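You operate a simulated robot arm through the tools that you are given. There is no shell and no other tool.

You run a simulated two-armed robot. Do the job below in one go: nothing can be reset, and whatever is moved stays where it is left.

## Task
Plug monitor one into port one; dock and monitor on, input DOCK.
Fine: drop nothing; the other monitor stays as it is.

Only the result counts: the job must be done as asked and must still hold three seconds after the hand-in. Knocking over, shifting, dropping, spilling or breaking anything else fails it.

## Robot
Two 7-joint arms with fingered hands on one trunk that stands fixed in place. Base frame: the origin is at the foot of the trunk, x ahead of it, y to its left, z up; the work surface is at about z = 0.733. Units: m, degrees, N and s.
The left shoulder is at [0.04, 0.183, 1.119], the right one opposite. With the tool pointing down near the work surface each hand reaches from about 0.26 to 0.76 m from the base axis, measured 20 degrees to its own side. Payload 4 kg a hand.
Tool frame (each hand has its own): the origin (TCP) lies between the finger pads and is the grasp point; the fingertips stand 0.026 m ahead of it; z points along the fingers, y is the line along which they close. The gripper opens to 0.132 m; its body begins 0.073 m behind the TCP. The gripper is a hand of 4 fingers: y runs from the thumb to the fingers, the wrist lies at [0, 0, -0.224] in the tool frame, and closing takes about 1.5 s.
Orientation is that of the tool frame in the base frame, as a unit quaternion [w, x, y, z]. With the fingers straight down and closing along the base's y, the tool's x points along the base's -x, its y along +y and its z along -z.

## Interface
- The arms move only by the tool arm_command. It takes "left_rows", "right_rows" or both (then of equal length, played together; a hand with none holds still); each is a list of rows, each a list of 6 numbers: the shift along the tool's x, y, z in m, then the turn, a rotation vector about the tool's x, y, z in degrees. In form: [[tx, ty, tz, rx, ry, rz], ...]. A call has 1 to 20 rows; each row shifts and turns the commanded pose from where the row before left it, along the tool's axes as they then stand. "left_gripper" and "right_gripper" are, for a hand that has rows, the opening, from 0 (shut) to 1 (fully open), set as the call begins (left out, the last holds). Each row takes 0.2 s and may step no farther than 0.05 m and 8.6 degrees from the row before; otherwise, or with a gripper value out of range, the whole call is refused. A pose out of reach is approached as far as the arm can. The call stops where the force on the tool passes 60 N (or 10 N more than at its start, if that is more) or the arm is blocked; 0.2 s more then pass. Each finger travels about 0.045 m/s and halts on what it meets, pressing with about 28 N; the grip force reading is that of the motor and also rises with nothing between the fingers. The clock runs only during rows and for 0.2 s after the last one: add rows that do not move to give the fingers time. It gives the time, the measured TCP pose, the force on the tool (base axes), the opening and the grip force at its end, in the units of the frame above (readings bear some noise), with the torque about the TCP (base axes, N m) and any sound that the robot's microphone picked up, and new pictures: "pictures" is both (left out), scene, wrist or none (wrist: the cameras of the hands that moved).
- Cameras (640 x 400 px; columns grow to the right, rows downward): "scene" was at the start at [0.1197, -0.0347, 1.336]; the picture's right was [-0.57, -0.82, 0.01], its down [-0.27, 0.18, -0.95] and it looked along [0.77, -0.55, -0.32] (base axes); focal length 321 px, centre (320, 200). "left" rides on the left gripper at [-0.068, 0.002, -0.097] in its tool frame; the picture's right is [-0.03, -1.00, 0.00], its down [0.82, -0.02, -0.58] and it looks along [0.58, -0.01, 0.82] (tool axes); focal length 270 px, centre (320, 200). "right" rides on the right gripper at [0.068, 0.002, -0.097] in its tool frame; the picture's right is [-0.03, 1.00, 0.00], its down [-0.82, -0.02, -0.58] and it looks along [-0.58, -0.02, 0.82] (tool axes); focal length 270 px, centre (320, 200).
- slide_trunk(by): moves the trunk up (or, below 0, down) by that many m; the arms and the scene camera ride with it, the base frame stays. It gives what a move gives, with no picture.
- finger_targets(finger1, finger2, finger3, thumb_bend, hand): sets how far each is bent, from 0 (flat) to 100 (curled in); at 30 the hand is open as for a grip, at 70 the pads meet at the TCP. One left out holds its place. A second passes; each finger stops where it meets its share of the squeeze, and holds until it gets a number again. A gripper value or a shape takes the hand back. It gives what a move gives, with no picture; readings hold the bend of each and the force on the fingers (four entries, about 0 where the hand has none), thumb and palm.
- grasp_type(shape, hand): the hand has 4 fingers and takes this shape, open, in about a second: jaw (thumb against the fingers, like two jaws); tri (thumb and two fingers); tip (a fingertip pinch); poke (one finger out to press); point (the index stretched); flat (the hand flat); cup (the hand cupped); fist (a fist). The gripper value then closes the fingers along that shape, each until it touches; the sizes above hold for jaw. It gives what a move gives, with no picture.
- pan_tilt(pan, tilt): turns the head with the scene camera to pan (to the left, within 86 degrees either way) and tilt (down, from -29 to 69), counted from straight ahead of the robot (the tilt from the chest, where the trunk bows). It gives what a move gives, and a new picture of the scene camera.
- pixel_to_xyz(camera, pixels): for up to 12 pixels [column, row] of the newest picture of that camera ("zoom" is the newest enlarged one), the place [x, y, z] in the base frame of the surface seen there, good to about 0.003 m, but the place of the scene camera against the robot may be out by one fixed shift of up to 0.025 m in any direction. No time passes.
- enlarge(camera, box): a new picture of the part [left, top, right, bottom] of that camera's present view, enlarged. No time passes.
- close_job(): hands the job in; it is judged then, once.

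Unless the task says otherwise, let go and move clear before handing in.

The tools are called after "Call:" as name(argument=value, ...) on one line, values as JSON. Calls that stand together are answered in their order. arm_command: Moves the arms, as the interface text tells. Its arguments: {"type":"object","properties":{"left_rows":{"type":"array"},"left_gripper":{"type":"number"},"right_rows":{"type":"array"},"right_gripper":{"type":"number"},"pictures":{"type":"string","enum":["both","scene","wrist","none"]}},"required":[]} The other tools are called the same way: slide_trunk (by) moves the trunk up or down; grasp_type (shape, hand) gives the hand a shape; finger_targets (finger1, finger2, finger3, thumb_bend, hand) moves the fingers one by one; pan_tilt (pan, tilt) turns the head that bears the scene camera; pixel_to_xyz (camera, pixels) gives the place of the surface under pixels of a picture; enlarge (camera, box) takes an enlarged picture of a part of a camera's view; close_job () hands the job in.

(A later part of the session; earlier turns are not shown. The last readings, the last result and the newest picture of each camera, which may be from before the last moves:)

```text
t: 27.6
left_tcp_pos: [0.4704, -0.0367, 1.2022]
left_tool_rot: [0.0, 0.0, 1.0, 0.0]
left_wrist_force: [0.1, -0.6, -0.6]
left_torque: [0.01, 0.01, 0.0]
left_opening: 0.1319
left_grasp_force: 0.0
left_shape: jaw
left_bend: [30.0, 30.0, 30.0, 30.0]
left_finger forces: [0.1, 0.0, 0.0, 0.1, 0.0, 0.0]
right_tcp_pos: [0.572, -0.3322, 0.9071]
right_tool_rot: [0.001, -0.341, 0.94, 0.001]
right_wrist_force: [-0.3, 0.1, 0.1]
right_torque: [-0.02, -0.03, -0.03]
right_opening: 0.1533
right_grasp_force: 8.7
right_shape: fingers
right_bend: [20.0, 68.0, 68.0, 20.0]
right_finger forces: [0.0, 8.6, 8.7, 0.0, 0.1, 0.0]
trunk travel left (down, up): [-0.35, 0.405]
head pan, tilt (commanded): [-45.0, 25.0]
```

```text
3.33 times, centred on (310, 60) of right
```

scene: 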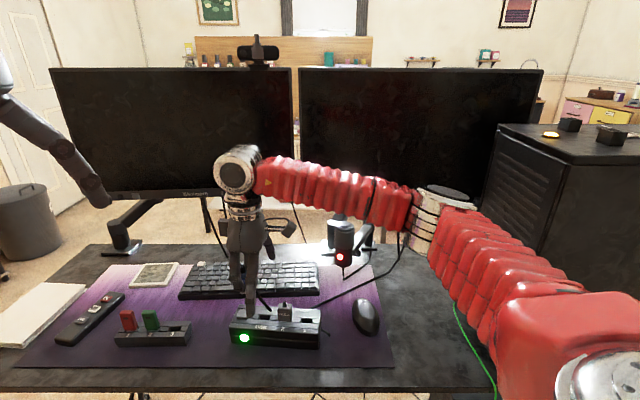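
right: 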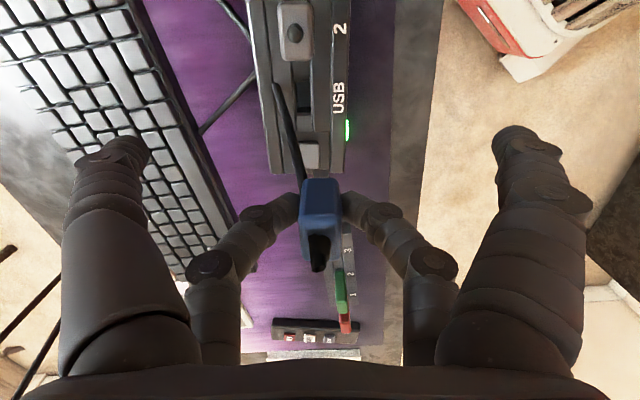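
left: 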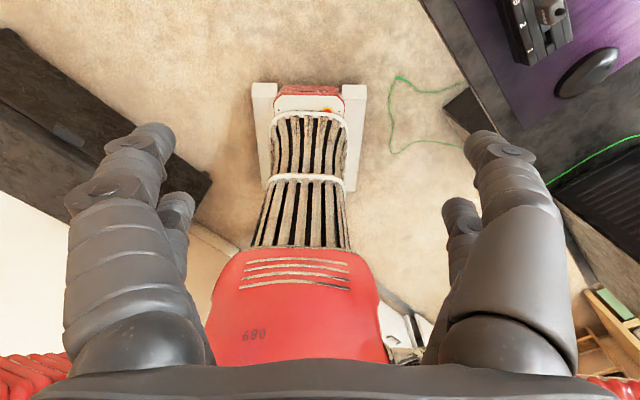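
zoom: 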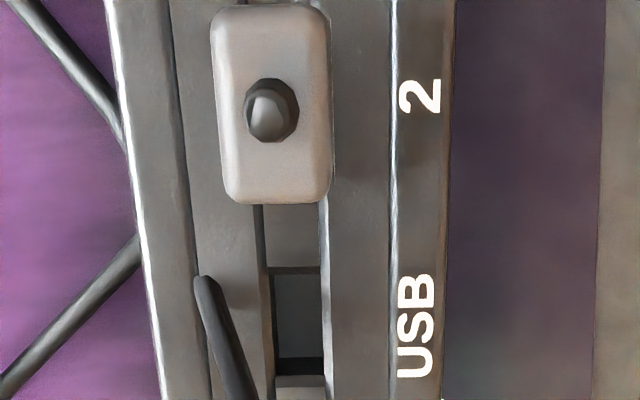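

The elbow clears the case by roughly 0.1 m. I'll carry on to hover above port 1.

Call:
arm_command(right_rows=[[0.03, -0.0027, 0, 0, 0, 0], [0.03, -0.0026, 0, 0, 0, 0], [0.03, -0.0026, 0, 0, 0, 0], [0.0287, -0.0026, 0, 0, 0, 0], [0, 0, 0, 0, 0, 0]], pictures="both")

Call:
enlarge(camera="right", box=[220, 40, 420, 200])

Call:
enlarge(camera="scene", box=[210, 220, 370, 360])

```text
t: 28.8
left_tcp_pos: [0.4703, -0.0369, 1.2018]
left_tool_rot: [-0.001, 0.0, 1.0, 0.0]
left_wrist_force: [0.5, 0.9, -0.1]
left_torque: [0.0, 0.02, 0.0]
left_opening: 0.132
left_grasp_force: 0.1
left_shape: jaw
left_bend: [30.0, 30.0, 30.0, 30.0]
left_finger forces: [0.0, 0.0, 0.1, 0.0, 0.0, 0.0]
right_tcp_pos: [0.4885, -0.4138, 0.9097]
right_tool_rot: [0.0, -0.341, 0.94, 0.0]
right_wrist_force: [0.2, -0.2, -1.3]
right_torque: [-0.02, 0.02, -0.01]
right_opening: 0.1536
right_grasp_force: 8.2
right_shape: fingers
right_bend: [20.0, 68.0, 68.0, 20.0]
right_finger forces: [0.0, 8.7, 8.6, 0.0, 0.1, 0.1]
trunk travel left (down, up): [-0.35, 0.405]
head pan, tilt (commanded): [-45.0, 25.0]
```

scene: 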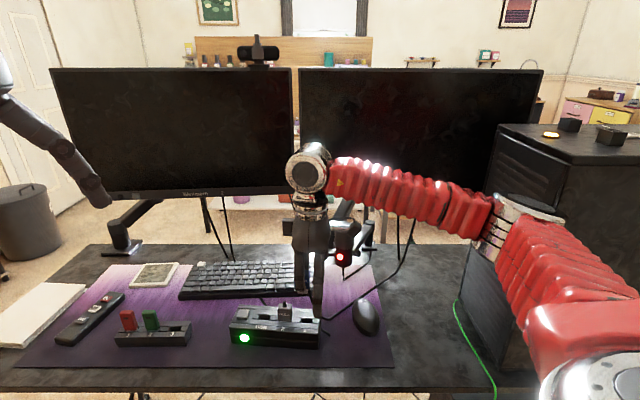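
right: 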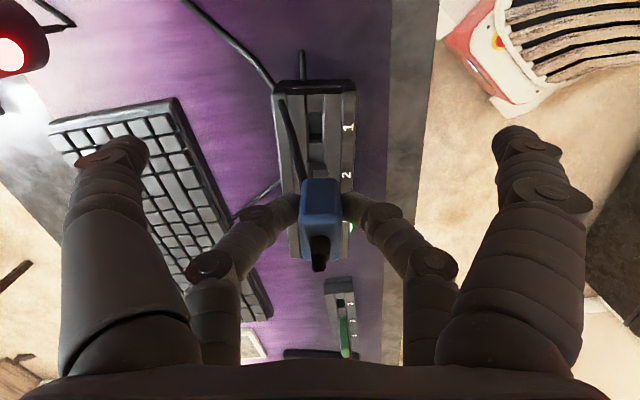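

```text
2.50 times, centred on (320, 120) of right
```

zoom: 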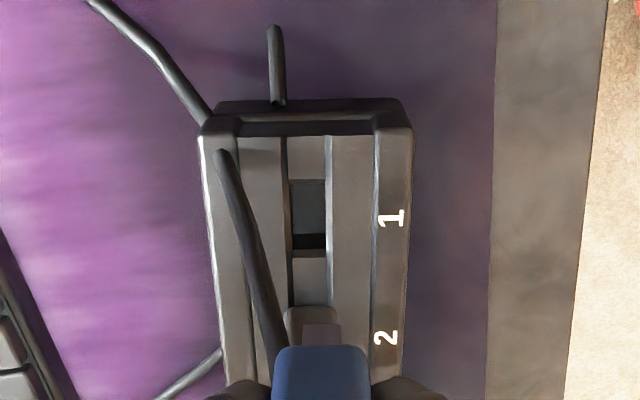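

```text
2.86 times, centred on (290, 290) of scene
```

zoom: 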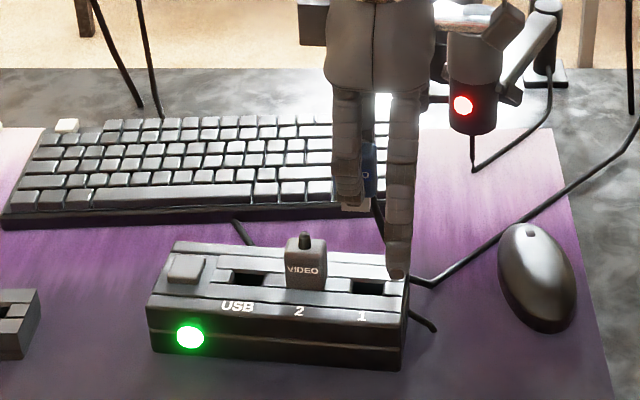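

Port 1 shows at right-zoom (308,215) beside the "1". I'll measure its corners, the groove direction and the dock edges.

Call:
pixel_to_xyz(camera="zoom", pixels=[[284, 180], [333, 180], [284, 256], [333, 256], [308, 168], [308, 268], [308, 200], [205, 140], [408, 138], [288, 295], [322, 295], [350, 200]])

Call:
pixel_to_xyz(camera="right", pixels=[[303, 186], [337, 186], [304, 210], [338, 210], [320, 195], [306, 225], [334, 225], [320, 174]])

```text
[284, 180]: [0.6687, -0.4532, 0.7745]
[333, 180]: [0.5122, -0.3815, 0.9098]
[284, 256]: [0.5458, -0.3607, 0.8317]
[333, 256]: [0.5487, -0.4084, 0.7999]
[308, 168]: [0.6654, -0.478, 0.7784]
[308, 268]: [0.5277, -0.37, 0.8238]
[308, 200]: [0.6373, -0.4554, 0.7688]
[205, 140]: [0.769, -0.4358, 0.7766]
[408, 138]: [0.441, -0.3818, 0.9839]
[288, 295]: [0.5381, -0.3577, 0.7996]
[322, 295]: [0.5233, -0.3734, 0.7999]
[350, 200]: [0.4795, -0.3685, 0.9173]
```

```text
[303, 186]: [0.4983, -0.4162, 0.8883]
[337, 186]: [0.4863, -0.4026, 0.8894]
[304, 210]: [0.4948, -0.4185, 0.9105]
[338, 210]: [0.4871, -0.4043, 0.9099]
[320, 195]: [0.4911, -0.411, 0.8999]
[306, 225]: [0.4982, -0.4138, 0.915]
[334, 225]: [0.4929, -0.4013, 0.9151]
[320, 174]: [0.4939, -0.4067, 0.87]
```

The zoom used was the scene one, so I'll repeat the port measurement directly on right-camera pixels.

Call:
pixel_to_xyz(camera="right", pixels=[[305.5, 112], [325.5, 112], [305.5, 142], [325.5, 142], [315, 107], [315, 146], [274, 97], [355, 96], [315, 128], [337, 120], [295, 120], [284, 170]])

Call:
enlarge(camera="right", box=[280, 90, 360, 190])

```text
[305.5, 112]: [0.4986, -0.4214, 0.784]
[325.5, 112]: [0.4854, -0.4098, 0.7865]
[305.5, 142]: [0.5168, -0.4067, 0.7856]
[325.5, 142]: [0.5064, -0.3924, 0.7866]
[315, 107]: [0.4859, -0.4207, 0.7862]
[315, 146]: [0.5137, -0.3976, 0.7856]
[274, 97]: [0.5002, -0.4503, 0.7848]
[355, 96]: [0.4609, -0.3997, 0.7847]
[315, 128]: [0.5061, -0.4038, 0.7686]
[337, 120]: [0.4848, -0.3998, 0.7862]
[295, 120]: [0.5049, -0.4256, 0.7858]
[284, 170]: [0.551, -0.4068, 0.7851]
```

```text
4.00 times, centred on (320, 140) of right
```

zoom: 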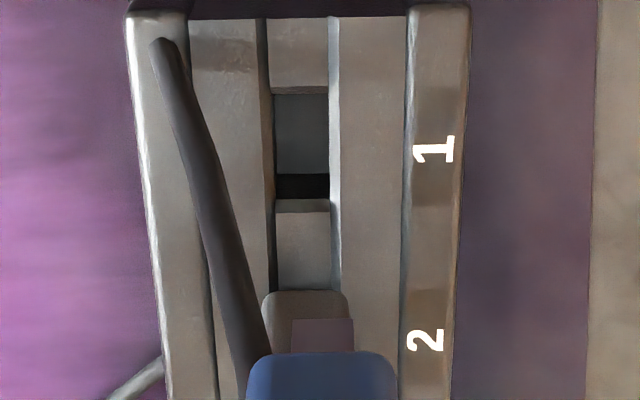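

Port 1 is centred at (0.5018,-0.4076,0.786), its hole is about 22 × 12 mm, and the held tongue is at tool (-0.018, 0.000). I'll shift +4.4 mm in x and -4.3 mm in y and descend part way, keeping the tongue above the dock.

Call:
arm_command(right_rows=[[0.0044, -0.0043, 0, 0, 0, 0], [0, 0, 0.02, 0, 0, 0], [0, 0, 0.02, 0, 0, 0], [0, 0, 0.015, 0, 0, 0], [0, 0, 0, 0, 0, 0]], pictures="both")

Call:
enlarge(camera="scene", box=[260, 270, 350, 350])

Call:
enlarge(camera="right", box=[270, 110, 370, 235])

```text
t: 30.0
left_tcp_pos: [0.4708, -0.0338, 1.2015]
left_tool_rot: [-0.002, 0.0, 1.0, -0.001]
left_wrist_force: [0.7, 0.3, -0.2]
left_torque: [0.0, 0.03, 0.01]
left_opening: 0.1318
left_grasp_force: 0.0
left_shape: jaw
left_bend: [30.0, 30.0, 30.0, 30.0]
left_finger forces: [0.0, 0.0, 0.0, 0.1, 0.0, 0.0]
right_tcp_pos: [0.4871, -0.418, 0.8558]
right_tool_rot: [0.0, -0.34, 0.94, -0.001]
right_wrist_force: [0.1, 0.4, -0.8]
right_torque: [0.01, -0.01, 0.05]
right_opening: 0.1536
right_grasp_force: 8.6
right_shape: fingers
right_bend: [20.0, 68.0, 68.0, 20.0]
right_finger forces: [0.0, 8.6, 8.7, 0.0, 0.1, 0.1]
trunk travel left (down, up): [-0.35, 0.405]
head pan, tilt (commanded): [-45.0, 25.0]
```

scene: 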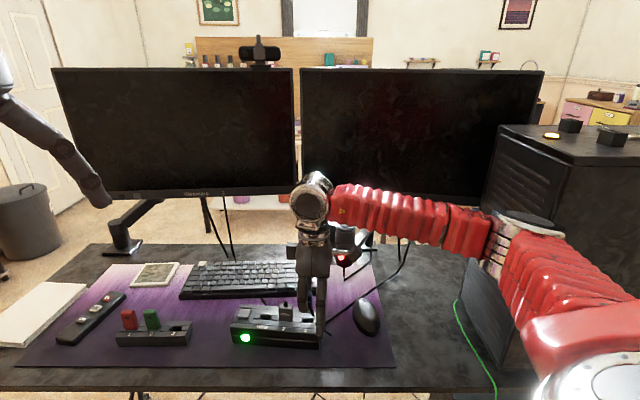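
right: 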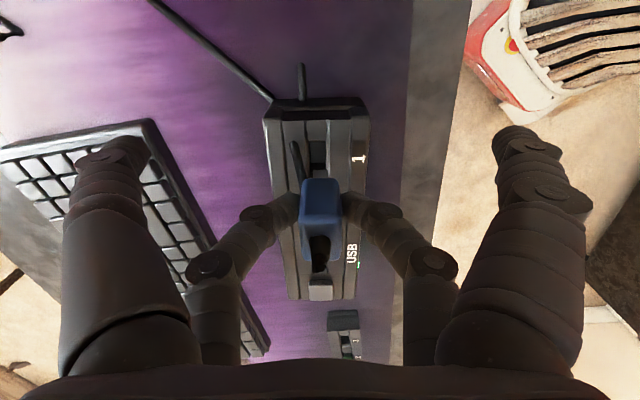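

```text
5.00 times, centred on (305, 310) of scene
```

zoom: 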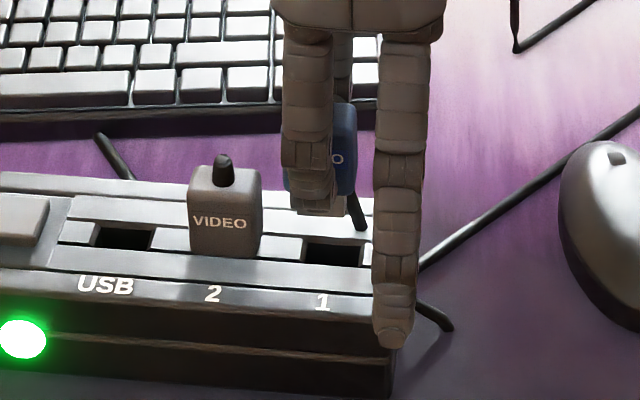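

```text
3.20 times, centred on (320, 172) of right
```

zoom: 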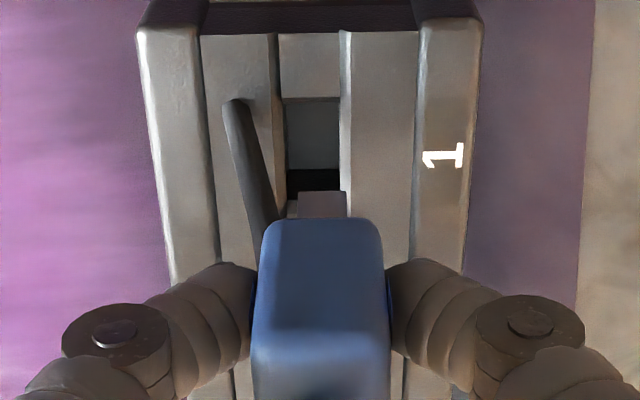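

Viewed from the front, the tongue at scene-zoom (322,210) looks about 13 px left of the hole's centre (335,250). I'll measure tongue and hole again at this closer range with the right camera.

Call:
pixel_to_xyz(camera="right", pixels=[[307, 137], [329, 137], [318, 136], [315, 172], [326, 172], [320.5, 170], [320.5, 176], [304, 190], [336, 190], [320, 205], [318, 150], [343, 160]])

Call:
enlarge(camera="scene", box=[290, 300, 335, 330])

Call:
pixel_to_xyz(camera="scene", pixels=[[302.5, 321], [313, 323], [303, 315.5], [312, 314], [306, 311], [312, 311], [314, 300], [300, 306]])

```text
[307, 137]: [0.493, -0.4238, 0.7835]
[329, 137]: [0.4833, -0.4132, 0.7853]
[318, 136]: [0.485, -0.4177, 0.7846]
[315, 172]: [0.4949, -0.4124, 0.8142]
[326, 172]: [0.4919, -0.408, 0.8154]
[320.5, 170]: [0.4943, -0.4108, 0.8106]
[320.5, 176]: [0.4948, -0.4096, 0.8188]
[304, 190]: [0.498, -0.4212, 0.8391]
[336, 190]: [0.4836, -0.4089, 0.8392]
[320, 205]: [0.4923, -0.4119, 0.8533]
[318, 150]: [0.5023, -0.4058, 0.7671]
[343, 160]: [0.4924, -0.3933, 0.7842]
```

```text
13.33 times, centred on (312, 315) of scene
```

zoom: 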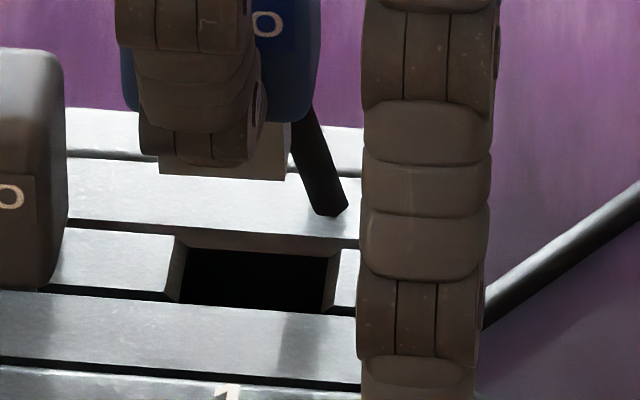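

```text
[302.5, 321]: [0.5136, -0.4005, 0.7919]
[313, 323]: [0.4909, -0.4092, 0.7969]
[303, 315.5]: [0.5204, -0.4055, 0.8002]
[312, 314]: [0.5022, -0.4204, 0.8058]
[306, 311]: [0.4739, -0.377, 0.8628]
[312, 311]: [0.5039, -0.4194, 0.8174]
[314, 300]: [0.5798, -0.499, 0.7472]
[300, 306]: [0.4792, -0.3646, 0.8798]
```

Working through the rays, the body is about 33 mm wide with its centre at tool x -0.021, so I need about 6 mm more along +x and -1.7 mm in y. I'll make that shift and drop the tongue to just above the dock for a final check.

Call:
arm_command(right_rows=[[0.006, -0.0017, 0, 0, 0, 0], [0, 0, 0.008, 0, 0, 0], [0, 0, 0.008, 0, 0, 0], [0, 0, 0, 0, 0, 0], [0, 0, 0, 0, 0, 0]], pictures="both")

Call:
enlarge(camera="scene", box=[290, 302, 335, 332])

Call:
enlarge(camera="right", box=[290, 120, 350, 200])

```text
t: 31.2
left_tcp_pos: [0.4737, -0.0316, 1.201]
left_tool_rot: [-0.002, -0.001, 1.0, -0.003]
left_wrist_force: [0.1, 0.4, 0.2]
left_torque: [0.01, -0.01, 0.02]
left_opening: 0.1318
left_grasp_force: 0.0
left_shape: jaw
left_bend: [30.0, 30.0, 30.0, 30.0]
left_finger forces: [0.0, 0.0, 0.1, 0.0, 0.0, 0.0]
right_tcp_pos: [0.4865, -0.4208, 0.8409]
right_tool_rot: [-0.003, -0.34, 0.94, -0.002]
right_wrist_force: [-0.1, 0.7, 0.6]
right_torque: [0.0, 0.04, 0.01]
right_opening: 0.1533
right_grasp_force: 8.3
right_shape: fingers
right_bend: [20.0, 68.0, 68.0, 20.0]
right_finger forces: [0.1, 8.6, 8.6, 0.0, 0.1, 0.0]
trunk travel left (down, up): [-0.35, 0.405]
head pan, tilt (commanded): [-45.0, 25.0]
```

scene: 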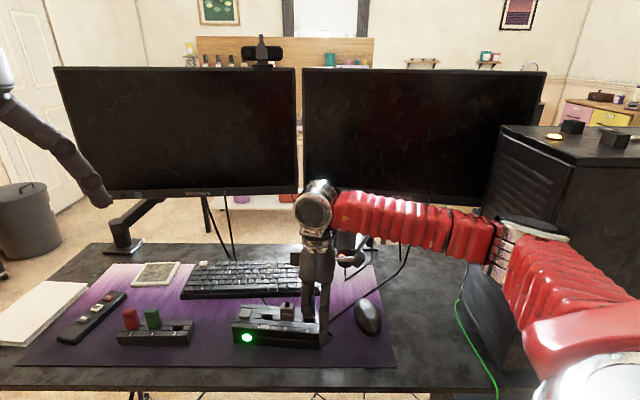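
right: 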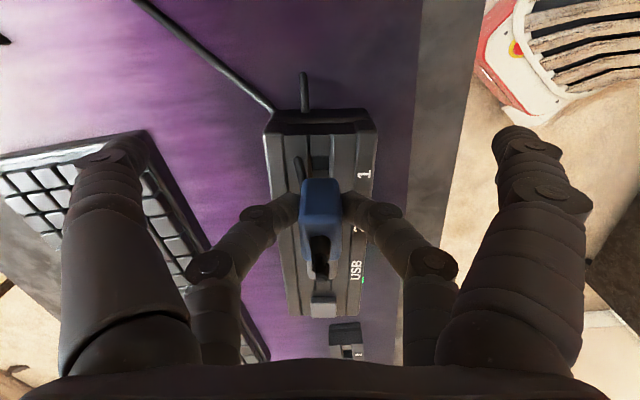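

```text
13.33 times, centred on (312, 317) of scene
```

zoom: 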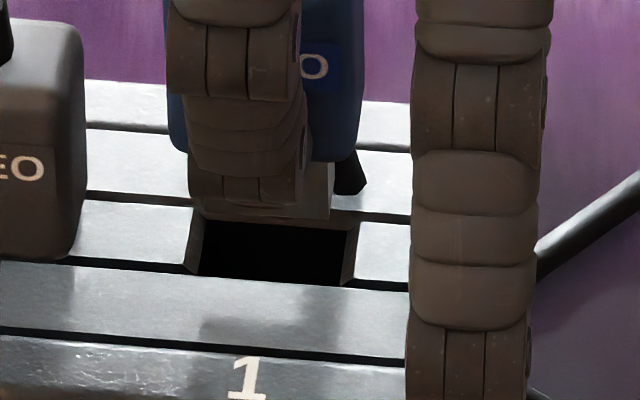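

```text
5.00 times, centred on (320, 160) of right
```

zoom: 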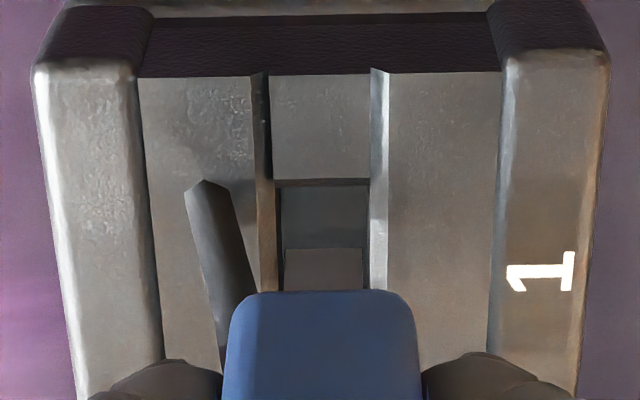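

From the side the tongue edge sits about 2 mm short of centre along the dock, while across the slot it lines up (columns 324 versus 323). I'll shift 2.2 mm more in x, lower 6 mm and look again.

Call:
arm_command(right_rows=[[0.0022, -0.0002, 0, 0, 0, 0], [0, 0, 0.003, 0, 0, 0], [0, 0, 0.003, 0, 0, 0], [0, 0, 0, 0, 0, 0], [0, 0, 0, 0, 0, 0]], pictures="both")

Call:
enlarge(camera="scene", box=[290, 302, 335, 332])

Call:
enlarge(camera="right", box=[290, 120, 350, 200])

```text
t: 32.4
left_tcp_pos: [0.4741, -0.029, 1.2008]
left_tool_rot: [-0.002, 0.0, 1.0, -0.003]
left_wrist_force: [-1.0, 0.5, 0.2]
left_torque: [-0.02, 0.03, 0.02]
left_opening: 0.1317
left_grasp_force: 0.1
left_shape: jaw
left_bend: [30.0, 30.0, 30.0, 30.0]
left_finger forces: [0.0, 0.1, 0.0, 0.0, 0.0, 0.0]
right_tcp_pos: [0.485, -0.4213, 0.8352]
right_tool_rot: [-0.003, -0.34, 0.94, -0.003]
right_wrist_force: [0.0, -0.3, -0.5]
right_torque: [-0.04, -0.02, 0.02]
right_opening: 0.1534
right_grasp_force: 9.0
right_shape: fingers
right_bend: [20.0, 68.0, 68.0, 20.0]
right_finger forces: [0.0, 8.6, 8.5, 0.1, 0.0, 0.0]
trunk travel left (down, up): [-0.35, 0.405]
head pan, tilt (commanded): [-45.0, 25.0]
```

scene: 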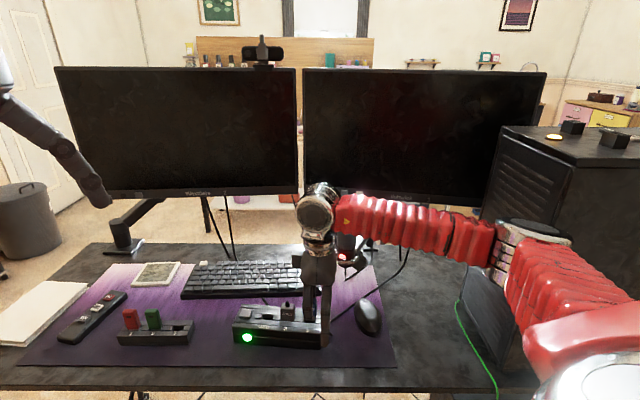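
right: 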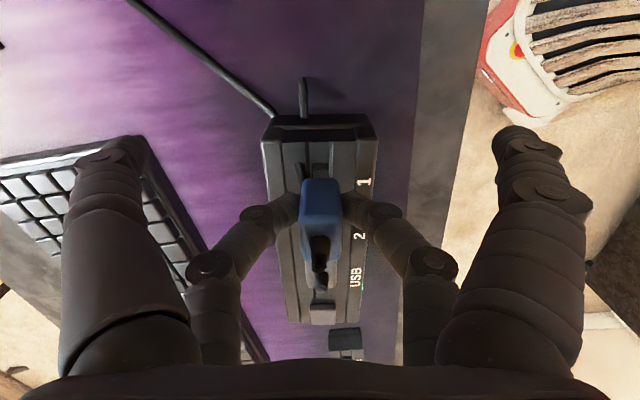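

```text
13.33 times, centred on (312, 317) of scene
```

zoom: 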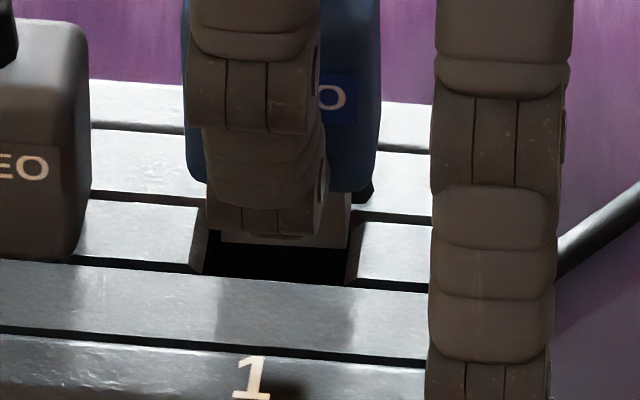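

```text
5.00 times, centred on (320, 160) of right
```

zoom: 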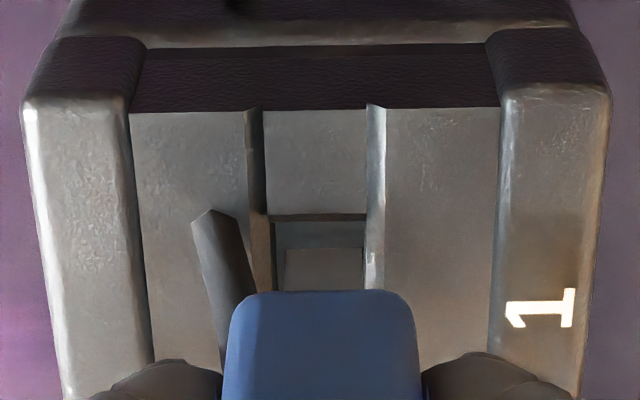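

The scene shows the tongue slightly right of the slot's centre while the wrist view shows it near centre, so I'll shift back about 1.2 mm and lower gently a few millimetres while watching the force.

Call:
arm_command(right_rows=[[-0.0012, -0.0003, 0, 0, 0, 0], [0, 0, 0.002, 0, 0, 0], [0, 0, 0.0015, 0, 0, 0], [0, 0, 0.0015, 0, 0, 0], [0, 0, 0.0015, 0, 0, 0], [0, 0, 0, 0, 0, 0]], pictures="both")

Call:
enlarge(camera="scene", box=[290, 302, 335, 332])

Call:
enlarge(camera="right", box=[290, 120, 350, 200])

```text
t: 33.8
left_tcp_pos: [0.4706, -0.0298, 1.2014]
left_tool_rot: [-0.002, 0.001, 1.0, -0.003]
left_wrist_force: [0.0, 0.7, -0.5]
left_torque: [0.01, 0.02, 0.03]
left_opening: 0.1322
left_grasp_force: 0.2
left_shape: jaw
left_bend: [30.0, 30.0, 30.0, 30.0]
left_finger forces: [0.1, 0.0, 0.0, 0.0, 0.0, 0.0]
right_tcp_pos: [0.4837, -0.4212, 0.8279]
right_tool_rot: [-0.003, -0.341, 0.94, -0.002]
right_wrist_force: [0.1, 0.3, -0.5]
right_torque: [-0.02, 0.02, 0.0]
right_opening: 0.1536
right_grasp_force: 8.7
right_shape: fingers
right_bend: [20.0, 68.0, 68.0, 20.0]
right_finger forces: [0.1, 8.5, 8.5, 0.1, 0.0, 0.0]
trunk travel left (down, up): [-0.35, 0.405]
head pan, tilt (commanded): [-45.0, 25.0]
```

scene: 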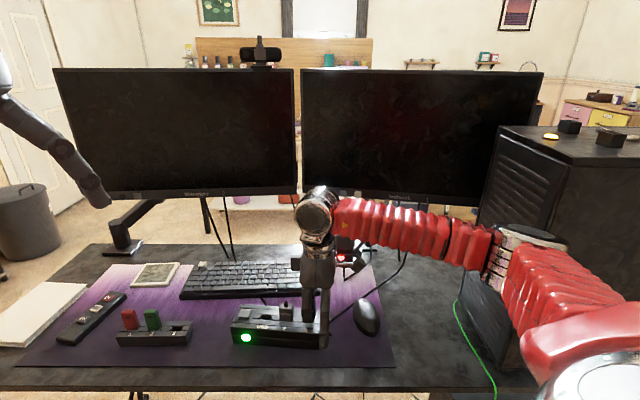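
right: 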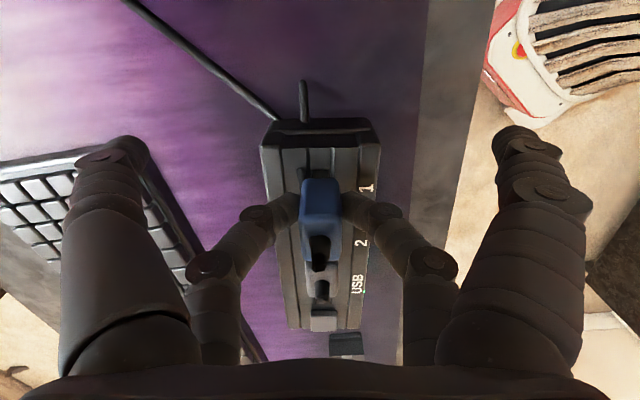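

```text
13.33 times, centred on (312, 317) of scene
```

zoom: 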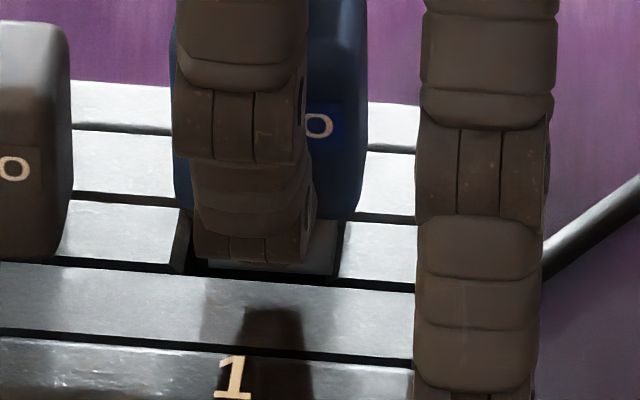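

```text
5.00 times, centred on (320, 160) of right
```

zoom: 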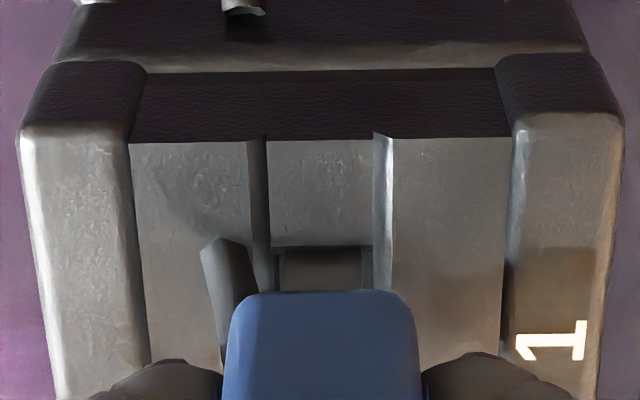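

No force and the tongue tip now fills the slot opening at right-zoom (323,270), so it is entering. I'll keep lowering in small steps with a 0.4 mm correction.

Call:
arm_command(right_rows=[[-0.0004, 0, 0.001, 0, 0, 0], [0, 0, 0.0015, 0, 0, 0], [0, 0, 0.0015, 0, 0, 0], [0, 0, 0, 0, 0, 0]], pictures="both")

Call:
enlarge(camera="scene", box=[290, 302, 335, 332])

Call:
enlarge(camera="right", box=[290, 120, 350, 200])

```text
t: 34.8
left_tcp_pos: [0.4706, -0.0309, 1.2021]
left_tool_rot: [-0.001, 0.0, 1.0, -0.003]
left_wrist_force: [0.9, -0.3, 0.0]
left_torque: [0.01, -0.02, 0.02]
left_opening: 0.1314
left_grasp_force: 0.0
left_shape: jaw
left_bend: [30.0, 30.0, 30.0, 30.0]
left_finger forces: [0.0, 0.1, 0.0, 0.0, 0.0, 0.0]
right_tcp_pos: [0.484, -0.4218, 0.8242]
right_tool_rot: [-0.002, -0.34, 0.94, -0.003]
right_wrist_force: [0.6, 0.4, -0.5]
right_torque: [0.0, 0.01, 0.0]
right_opening: 0.1532
right_grasp_force: 8.5
right_shape: fingers
right_bend: [20.0, 68.0, 68.0, 20.0]
right_finger forces: [0.0, 8.8, 8.9, 0.1, 0.1, 0.1]
trunk travel left (down, up): [-0.35, 0.405]
head pan, tilt (commanded): [-45.0, 25.0]
```

scene: 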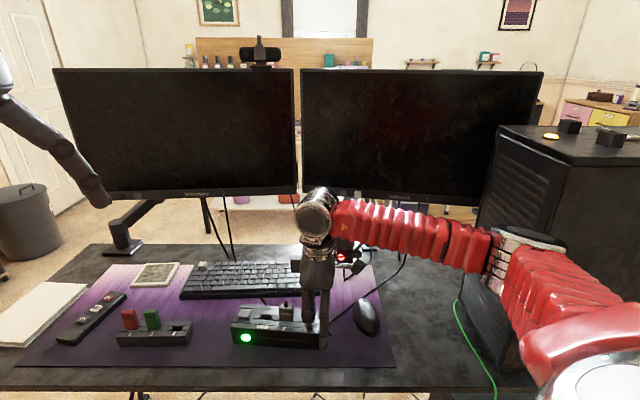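
right: 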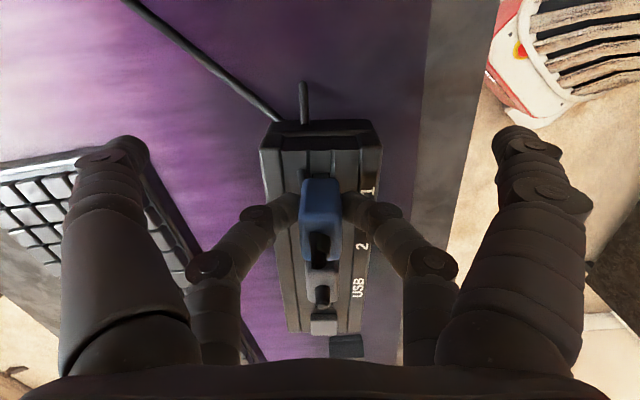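

```text
13.33 times, centred on (312, 317) of scene
```

zoom: 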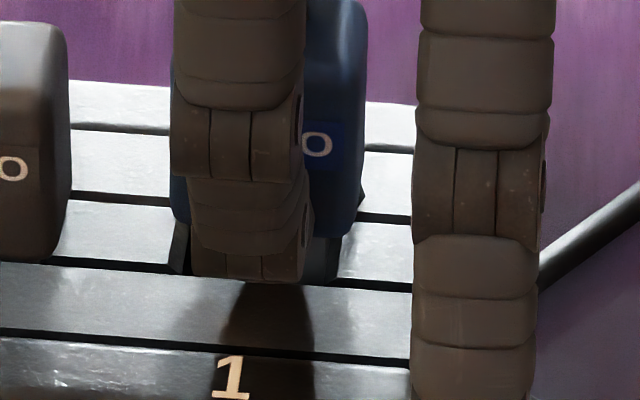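

```text
5.00 times, centred on (320, 160) of right
```

zoom: 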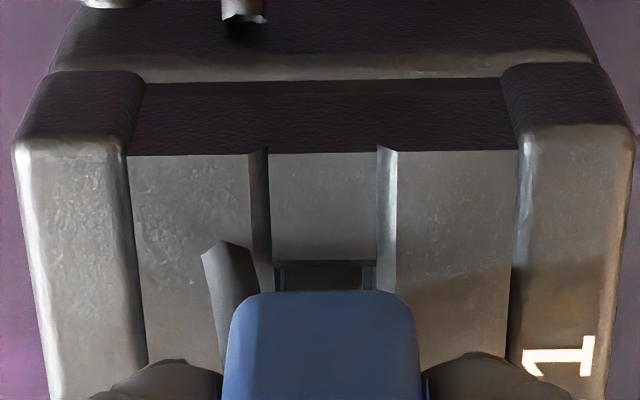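

The tongue is going in without resistance at TCP z 0.824. I'll press on towards seating, about 7 mm more, in small steps.

Call:
arm_command(right_rows=[[0, 0, 0.0015, 0, 0, 0], [0, 0, 0.0015, 0, 0, 0], [0, 0, 0.0015, 0, 0, 0], [0, 0, 0.0015, 0, 0, 0], [0, 0, 0, 0, 0, 0]], pictures="both")

Call:
enlarge(camera="scene", box=[285, 295, 335, 332])

Call:
enlarge(camera="right", box=[280, 120, 360, 220])

```text
t: 36.0
left_tcp_pos: [0.4711, -0.0326, 1.2026]
left_tool_rot: [-0.002, 0.001, 1.0, -0.003]
left_wrist_force: [-0.5, 0.6, -0.7]
left_torque: [0.02, -0.01, 0.05]
left_opening: 0.1321
left_grasp_force: 0.1
left_shape: jaw
left_bend: [30.0, 30.0, 30.0, 30.0]
left_finger forces: [0.0, 0.1, 0.0, 0.0, 0.0, 0.1]
right_tcp_pos: [0.4851, -0.4229, 0.8182]
right_tool_rot: [-0.001, -0.34, 0.941, -0.002]
right_wrist_force: [1.8, -0.1, 0.1]
right_torque: [0.01, -0.04, -0.01]
right_opening: 0.1538
right_grasp_force: 8.9
right_shape: fingers
right_bend: [20.0, 68.0, 68.0, 20.0]
right_finger forces: [0.1, 8.8, 9.0, 0.0, 0.0, 0.1]
trunk travel left (down, up): [-0.35, 0.405]
head pan, tilt (commanded): [-45.0, 25.0]
```

scene: 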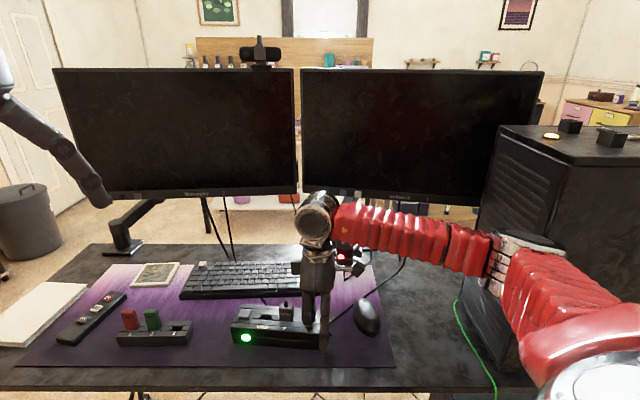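
right: 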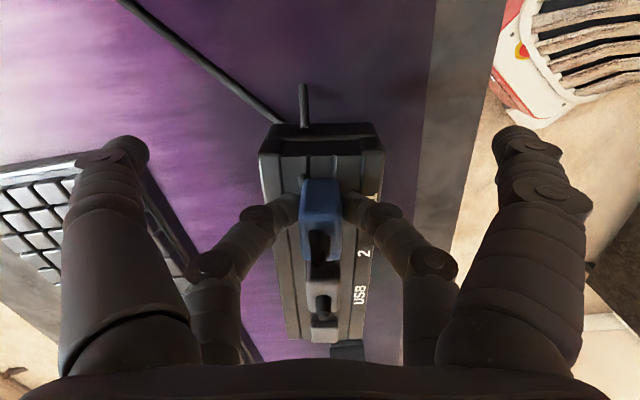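

```text
10.81 times, centred on (310, 314) of scene
```

zoom: 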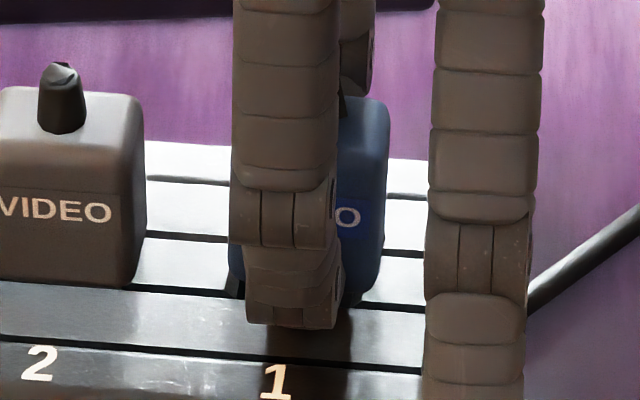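

```text
4.00 times, centred on (320, 170) of right
```

zoom: 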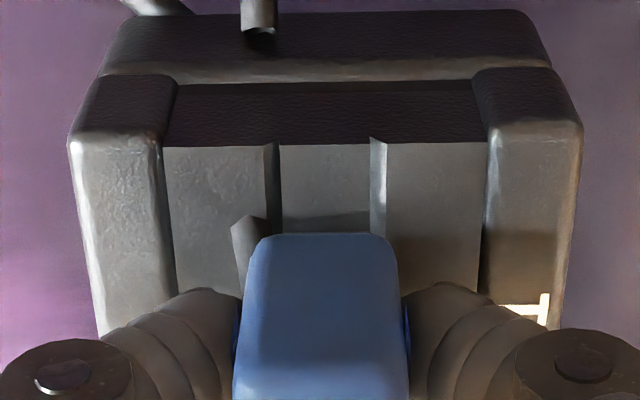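

The body is nearly down on the dock with only about 2 N of side force. I'll push the last few millimetres until it seats.

Call:
arm_command(right_rows=[[0, 0, 0.001, 0, 0, 0], [0, 0, 0.001, 0, 0, 0], [0, 0, 0.001, 0, 0, 0], [0, 0, 0, 0, 0, 0]], pictures="both")

Call:
enlarge(camera="scene", box=[285, 295, 335, 332])

Call:
enlarge(camera="right", box=[280, 120, 360, 220])

```text
t: 37.0
left_tcp_pos: [0.4703, -0.0318, 1.2019]
left_tool_rot: [-0.001, 0.001, 1.0, -0.001]
left_wrist_force: [0.6, -0.3, 0.0]
left_torque: [0.02, 0.04, 0.02]
left_opening: 0.1317
left_grasp_force: 0.0
left_shape: jaw
left_bend: [30.0, 30.0, 30.0, 30.0]
left_finger forces: [0.0, 0.0, 0.1, 0.1, 0.0, 0.0]
right_tcp_pos: [0.4857, -0.4243, 0.8156]
right_tool_rot: [-0.002, -0.34, 0.94, -0.001]
right_wrist_force: [1.2, 2.0, 1.0]
right_torque: [0.07, -0.09, 0.05]
right_opening: 0.1535
right_grasp_force: 9.2
right_shape: fingers
right_bend: [20.0, 68.0, 68.0, 20.0]
right_finger forces: [0.0, 9.3, 9.0, 0.0, 0.1, 0.0]
trunk travel left (down, up): [-0.35, 0.405]
head pan, tilt (commanded): [-45.0, 25.0]
```

scene: 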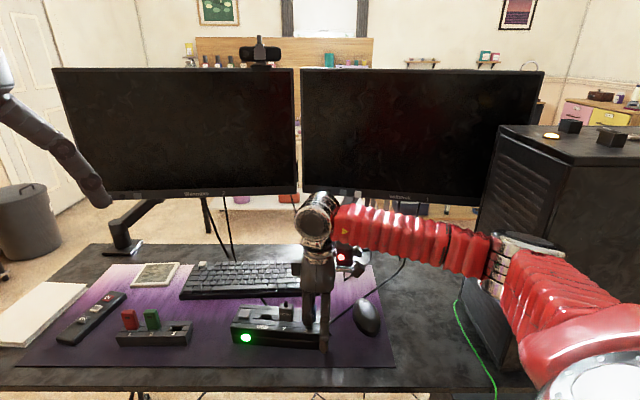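
right: 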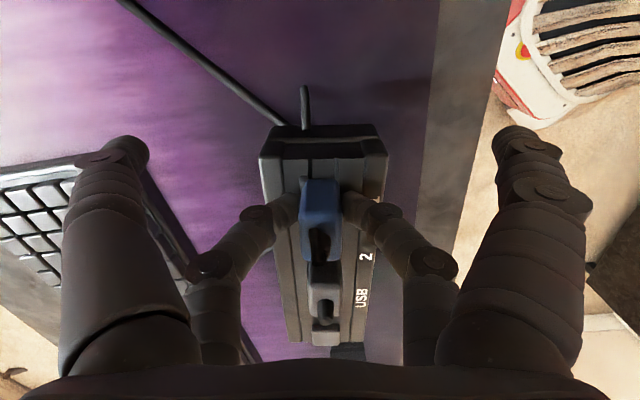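

```text
10.81 times, centred on (310, 314) of scene
```

zoom: 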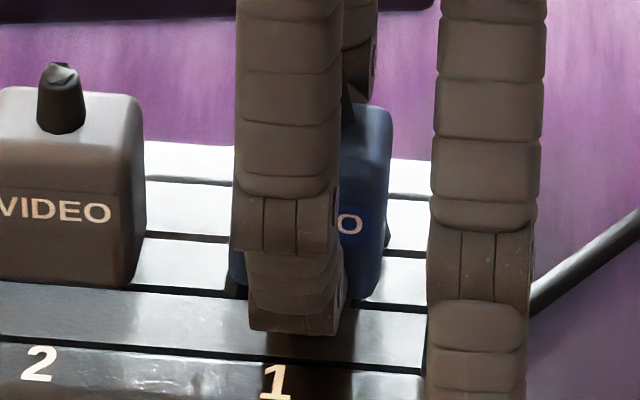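

```text
4.00 times, centred on (320, 170) of right
```

zoom: 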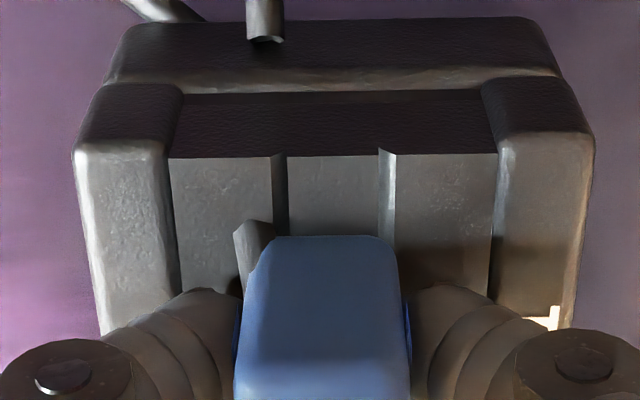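

The force is still only about 2 N and the blue body's lower edge looks 1–2 mm higher than the grey plug's. I'll press a bit further.

Call:
arm_command(right_rows=[[0, 0, 0.001, 0, 0, 0], [0, 0, 0.001, 0, 0, 0], [0, 0, 0.001, 0, 0, 0], [0, 0, 0, 0, 0, 0]], pictures="both")

Call:
enlarge(camera="scene", box=[285, 295, 335, 332])

Call:
enlarge(camera="right", box=[280, 120, 360, 220])

```text
t: 38.0
left_tcp_pos: [0.4696, -0.0326, 1.2024]
left_tool_rot: [-0.001, 0.0, 1.0, -0.001]
left_wrist_force: [0.3, 0.0, -0.5]
left_torque: [-0.01, 0.01, 0.02]
left_opening: 0.132
left_grasp_force: 0.1
left_shape: jaw
left_bend: [30.0, 30.0, 30.0, 30.0]
left_finger forces: [0.0, 0.0, 0.0, 0.0, 0.1, 0.1]
right_tcp_pos: [0.4838, -0.4225, 0.8133]
right_tool_rot: [-0.001, -0.34, 0.94, -0.002]
right_wrist_force: [3.6, 3.0, 15.1]
right_torque: [0.25, -0.27, 0.03]
right_opening: 0.1534
right_grasp_force: 14.3
right_shape: fingers
right_bend: [20.0, 70.0, 70.0, 20.0]
right_finger forces: [0.0, 15.4, 14.2, 0.1, 0.0, 0.1]
trunk travel left (down, up): [-0.35, 0.405]
head pan, tilt (commanded): [-45.0, 25.0]
```

scene: 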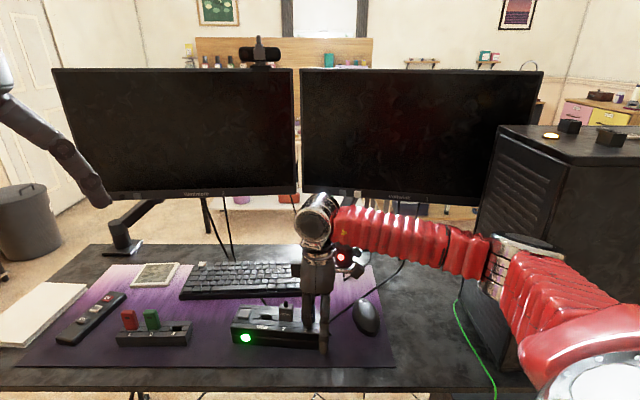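
right: 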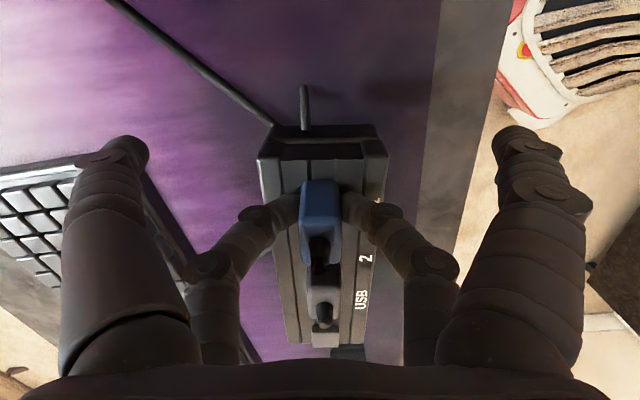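

```text
10.81 times, centred on (310, 314) of scene
```

zoom: 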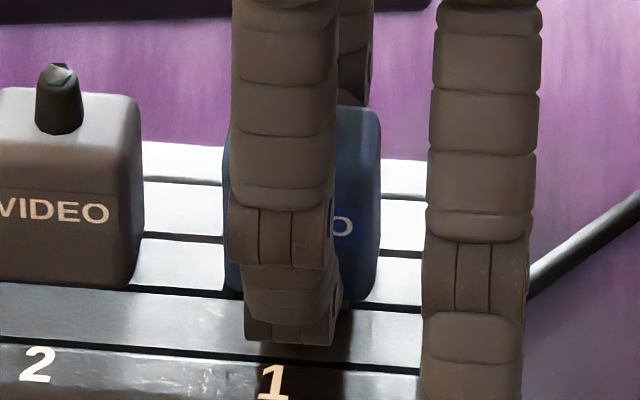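

```text
4.00 times, centred on (320, 170) of right
```

zoom: 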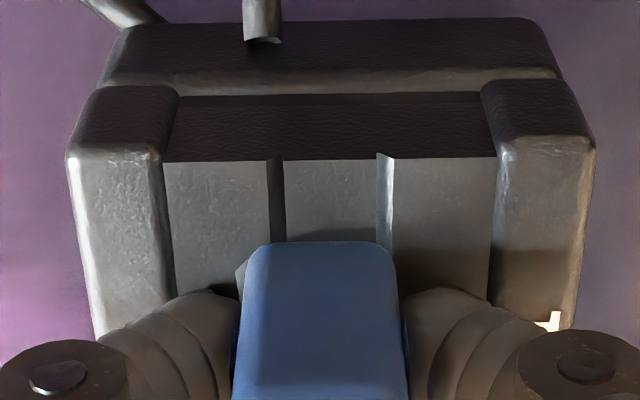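

Resistance jumped to 15 N and the blue body's base now nearly matches the grey plug's. I'll press one more millimetre to be sure it is home, then hold.

Call:
arm_command(right_rows=[[0, 0, 0.001, 0, 0, 0], [0, 0, 0.0005, 0, 0, 0], [0, 0, 0, 0, 0, 0]], pictures="both")

Call:
enlarge(camera="scene", box=[285, 295, 335, 332])

```text
t: 38.8
left_tcp_pos: [0.4698, -0.0343, 1.2029]
left_tool_rot: [0.0, 0.0, 1.0, -0.001]
left_wrist_force: [-0.9, 0.6, 0.0]
left_torque: [0.01, 0.0, -0.03]
left_opening: 0.132
left_grasp_force: 0.1
left_shape: jaw
left_bend: [30.0, 30.0, 30.0, 30.0]
left_finger forces: [0.0, 0.0, 0.1, 0.1, 0.0, 0.0]
right_tcp_pos: [0.4848, -0.4238, 0.8121]
right_tool_rot: [0.002, -0.34, 0.94, -0.002]
right_wrist_force: [5.9, 4.9, 27.5]
right_torque: [0.46, -0.44, -0.04]
right_opening: 0.1534
right_grasp_force: 21.1
right_shape: fingers
right_bend: [20.0, 71.0, 71.0, 20.0]
right_finger forces: [0.0, 21.5, 19.3, 0.0, 0.0, 0.0]
trunk travel left (down, up): [-0.35, 0.405]
head pan, tilt (commanded): [-45.0, 25.0]
```

scene: 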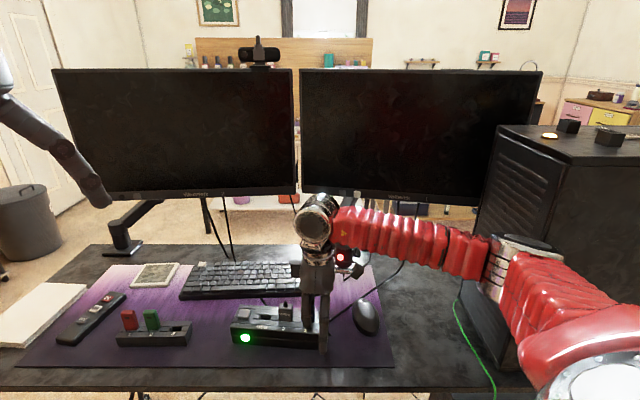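
right: 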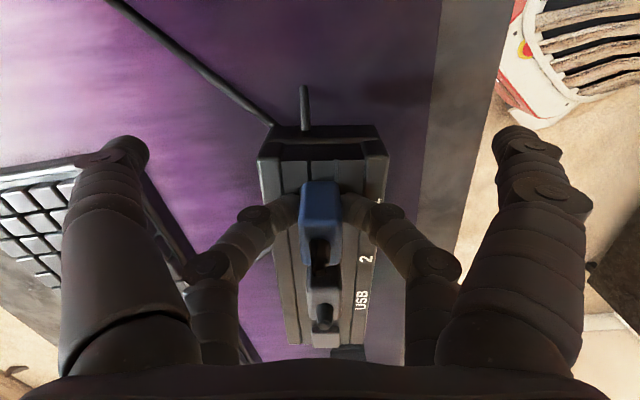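

```text
10.81 times, centred on (310, 314) of scene
```

zoom: 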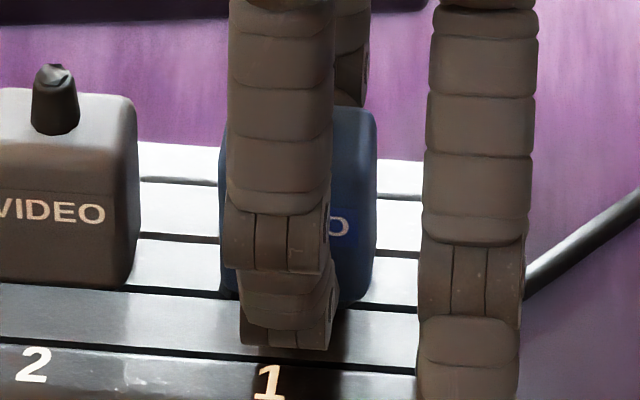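

Force rose to 27 N with no more travel, so the plug has bottomed. I'll relax the push and then open fingers 2 and 3.

Call:
arm_command(right_rows=[[0, 0, -0.001, 0, 0, 0], [-0.0005, 0, -0.0015, 0, 0, 0], [0, 0, 0, 0, 0, 0]], pictures="none")

```text
t: 39.6
left_tcp_pos: [0.4703, -0.0331, 1.2026]
left_tool_rot: [0.0, 0.001, 1.0, -0.002]
left_wrist_force: [0.8, -0.6, 0.1]
left_torque: [0.02, -0.02, 0.02]
left_opening: 0.1318
left_grasp_force: 0.1
left_shape: jaw
left_bend: [30.0, 30.0, 30.0, 30.0]
left_finger forces: [0.1, 0.0, 0.1, 0.1, 0.0, 0.0]
right_tcp_pos: [0.4829, -0.4238, 0.8128]
right_tool_rot: [-0.001, -0.34, 0.94, -0.002]
right_wrist_force: [5.7, 2.9, 12.1]
right_torque: [0.2, -0.32, -0.02]
right_opening: 0.1536
right_grasp_force: 15.1
right_shape: fingers
right_bend: [20.0, 71.0, 71.0, 20.0]
right_finger forces: [0.0, 14.2, 15.4, 0.1, 0.0, 0.0]
trunk travel left (down, up): [-0.35, 0.405]
head pan, tilt (commanded): [-45.0, 25.0]
```

Call:
arm_command(right_rows=[[-0.001, 0, -0.0008, 0, 0, 0], [0, 0, 0, 0, 0, 0]], pictures="both")

Call:
enlarge(camera="scene", box=[285, 295, 335, 332])

```text
t: 40.2
left_tcp_pos: [0.4702, -0.0345, 1.2024]
left_tool_rot: [0.0, 0.0, 1.0, -0.001]
left_wrist_force: [-0.3, 1.0, -0.4]
left_torque: [-0.02, -0.06, 0.02]
left_opening: 0.132
left_grasp_force: 0.1
left_shape: jaw
left_bend: [30.0, 30.0, 30.0, 30.0]
left_finger forces: [0.0, 0.1, 0.0, 0.0, 0.0, 0.0]
right_tcp_pos: [0.4845, -0.4226, 0.8132]
right_tool_rot: [-0.001, -0.34, 0.94, -0.001]
right_wrist_force: [-0.1, 0.9, 6.8]
right_torque: [0.08, -0.06, 0.04]
right_opening: 0.1533
right_grasp_force: 11.7
right_shape: fingers
right_bend: [20.0, 70.0, 71.0, 20.0]
right_finger forces: [0.1, 12.8, 11.0, 0.1, 0.1, 0.0]
trunk travel left (down, up): [-0.35, 0.405]
head pan, tilt (commanded): [-45.0, 25.0]
```

scene: 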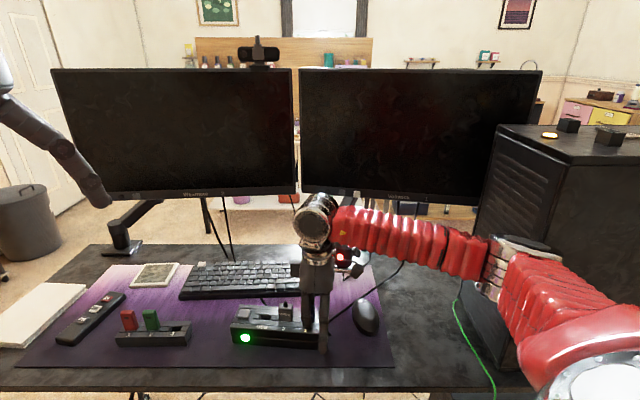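
right: 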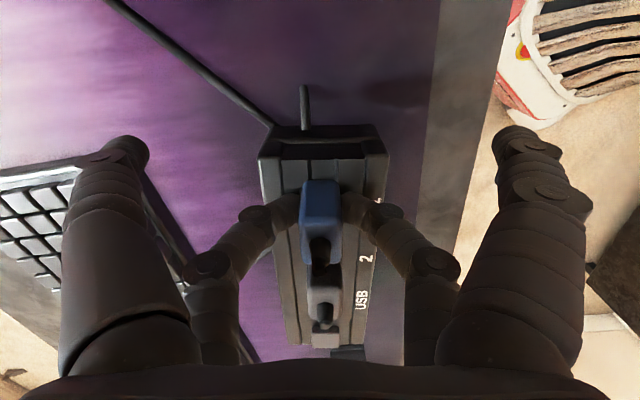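

```text
10.81 times, centred on (310, 314) of scene
```

zoom: 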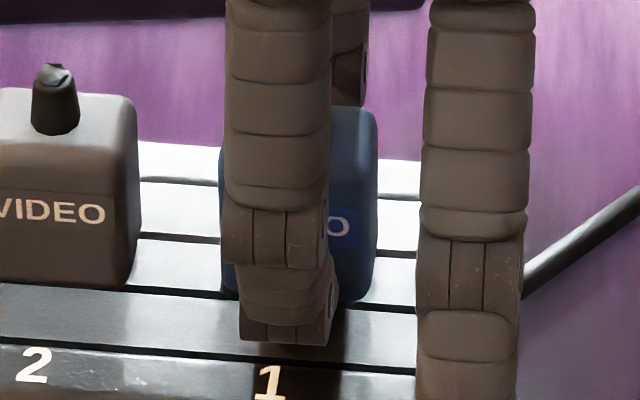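

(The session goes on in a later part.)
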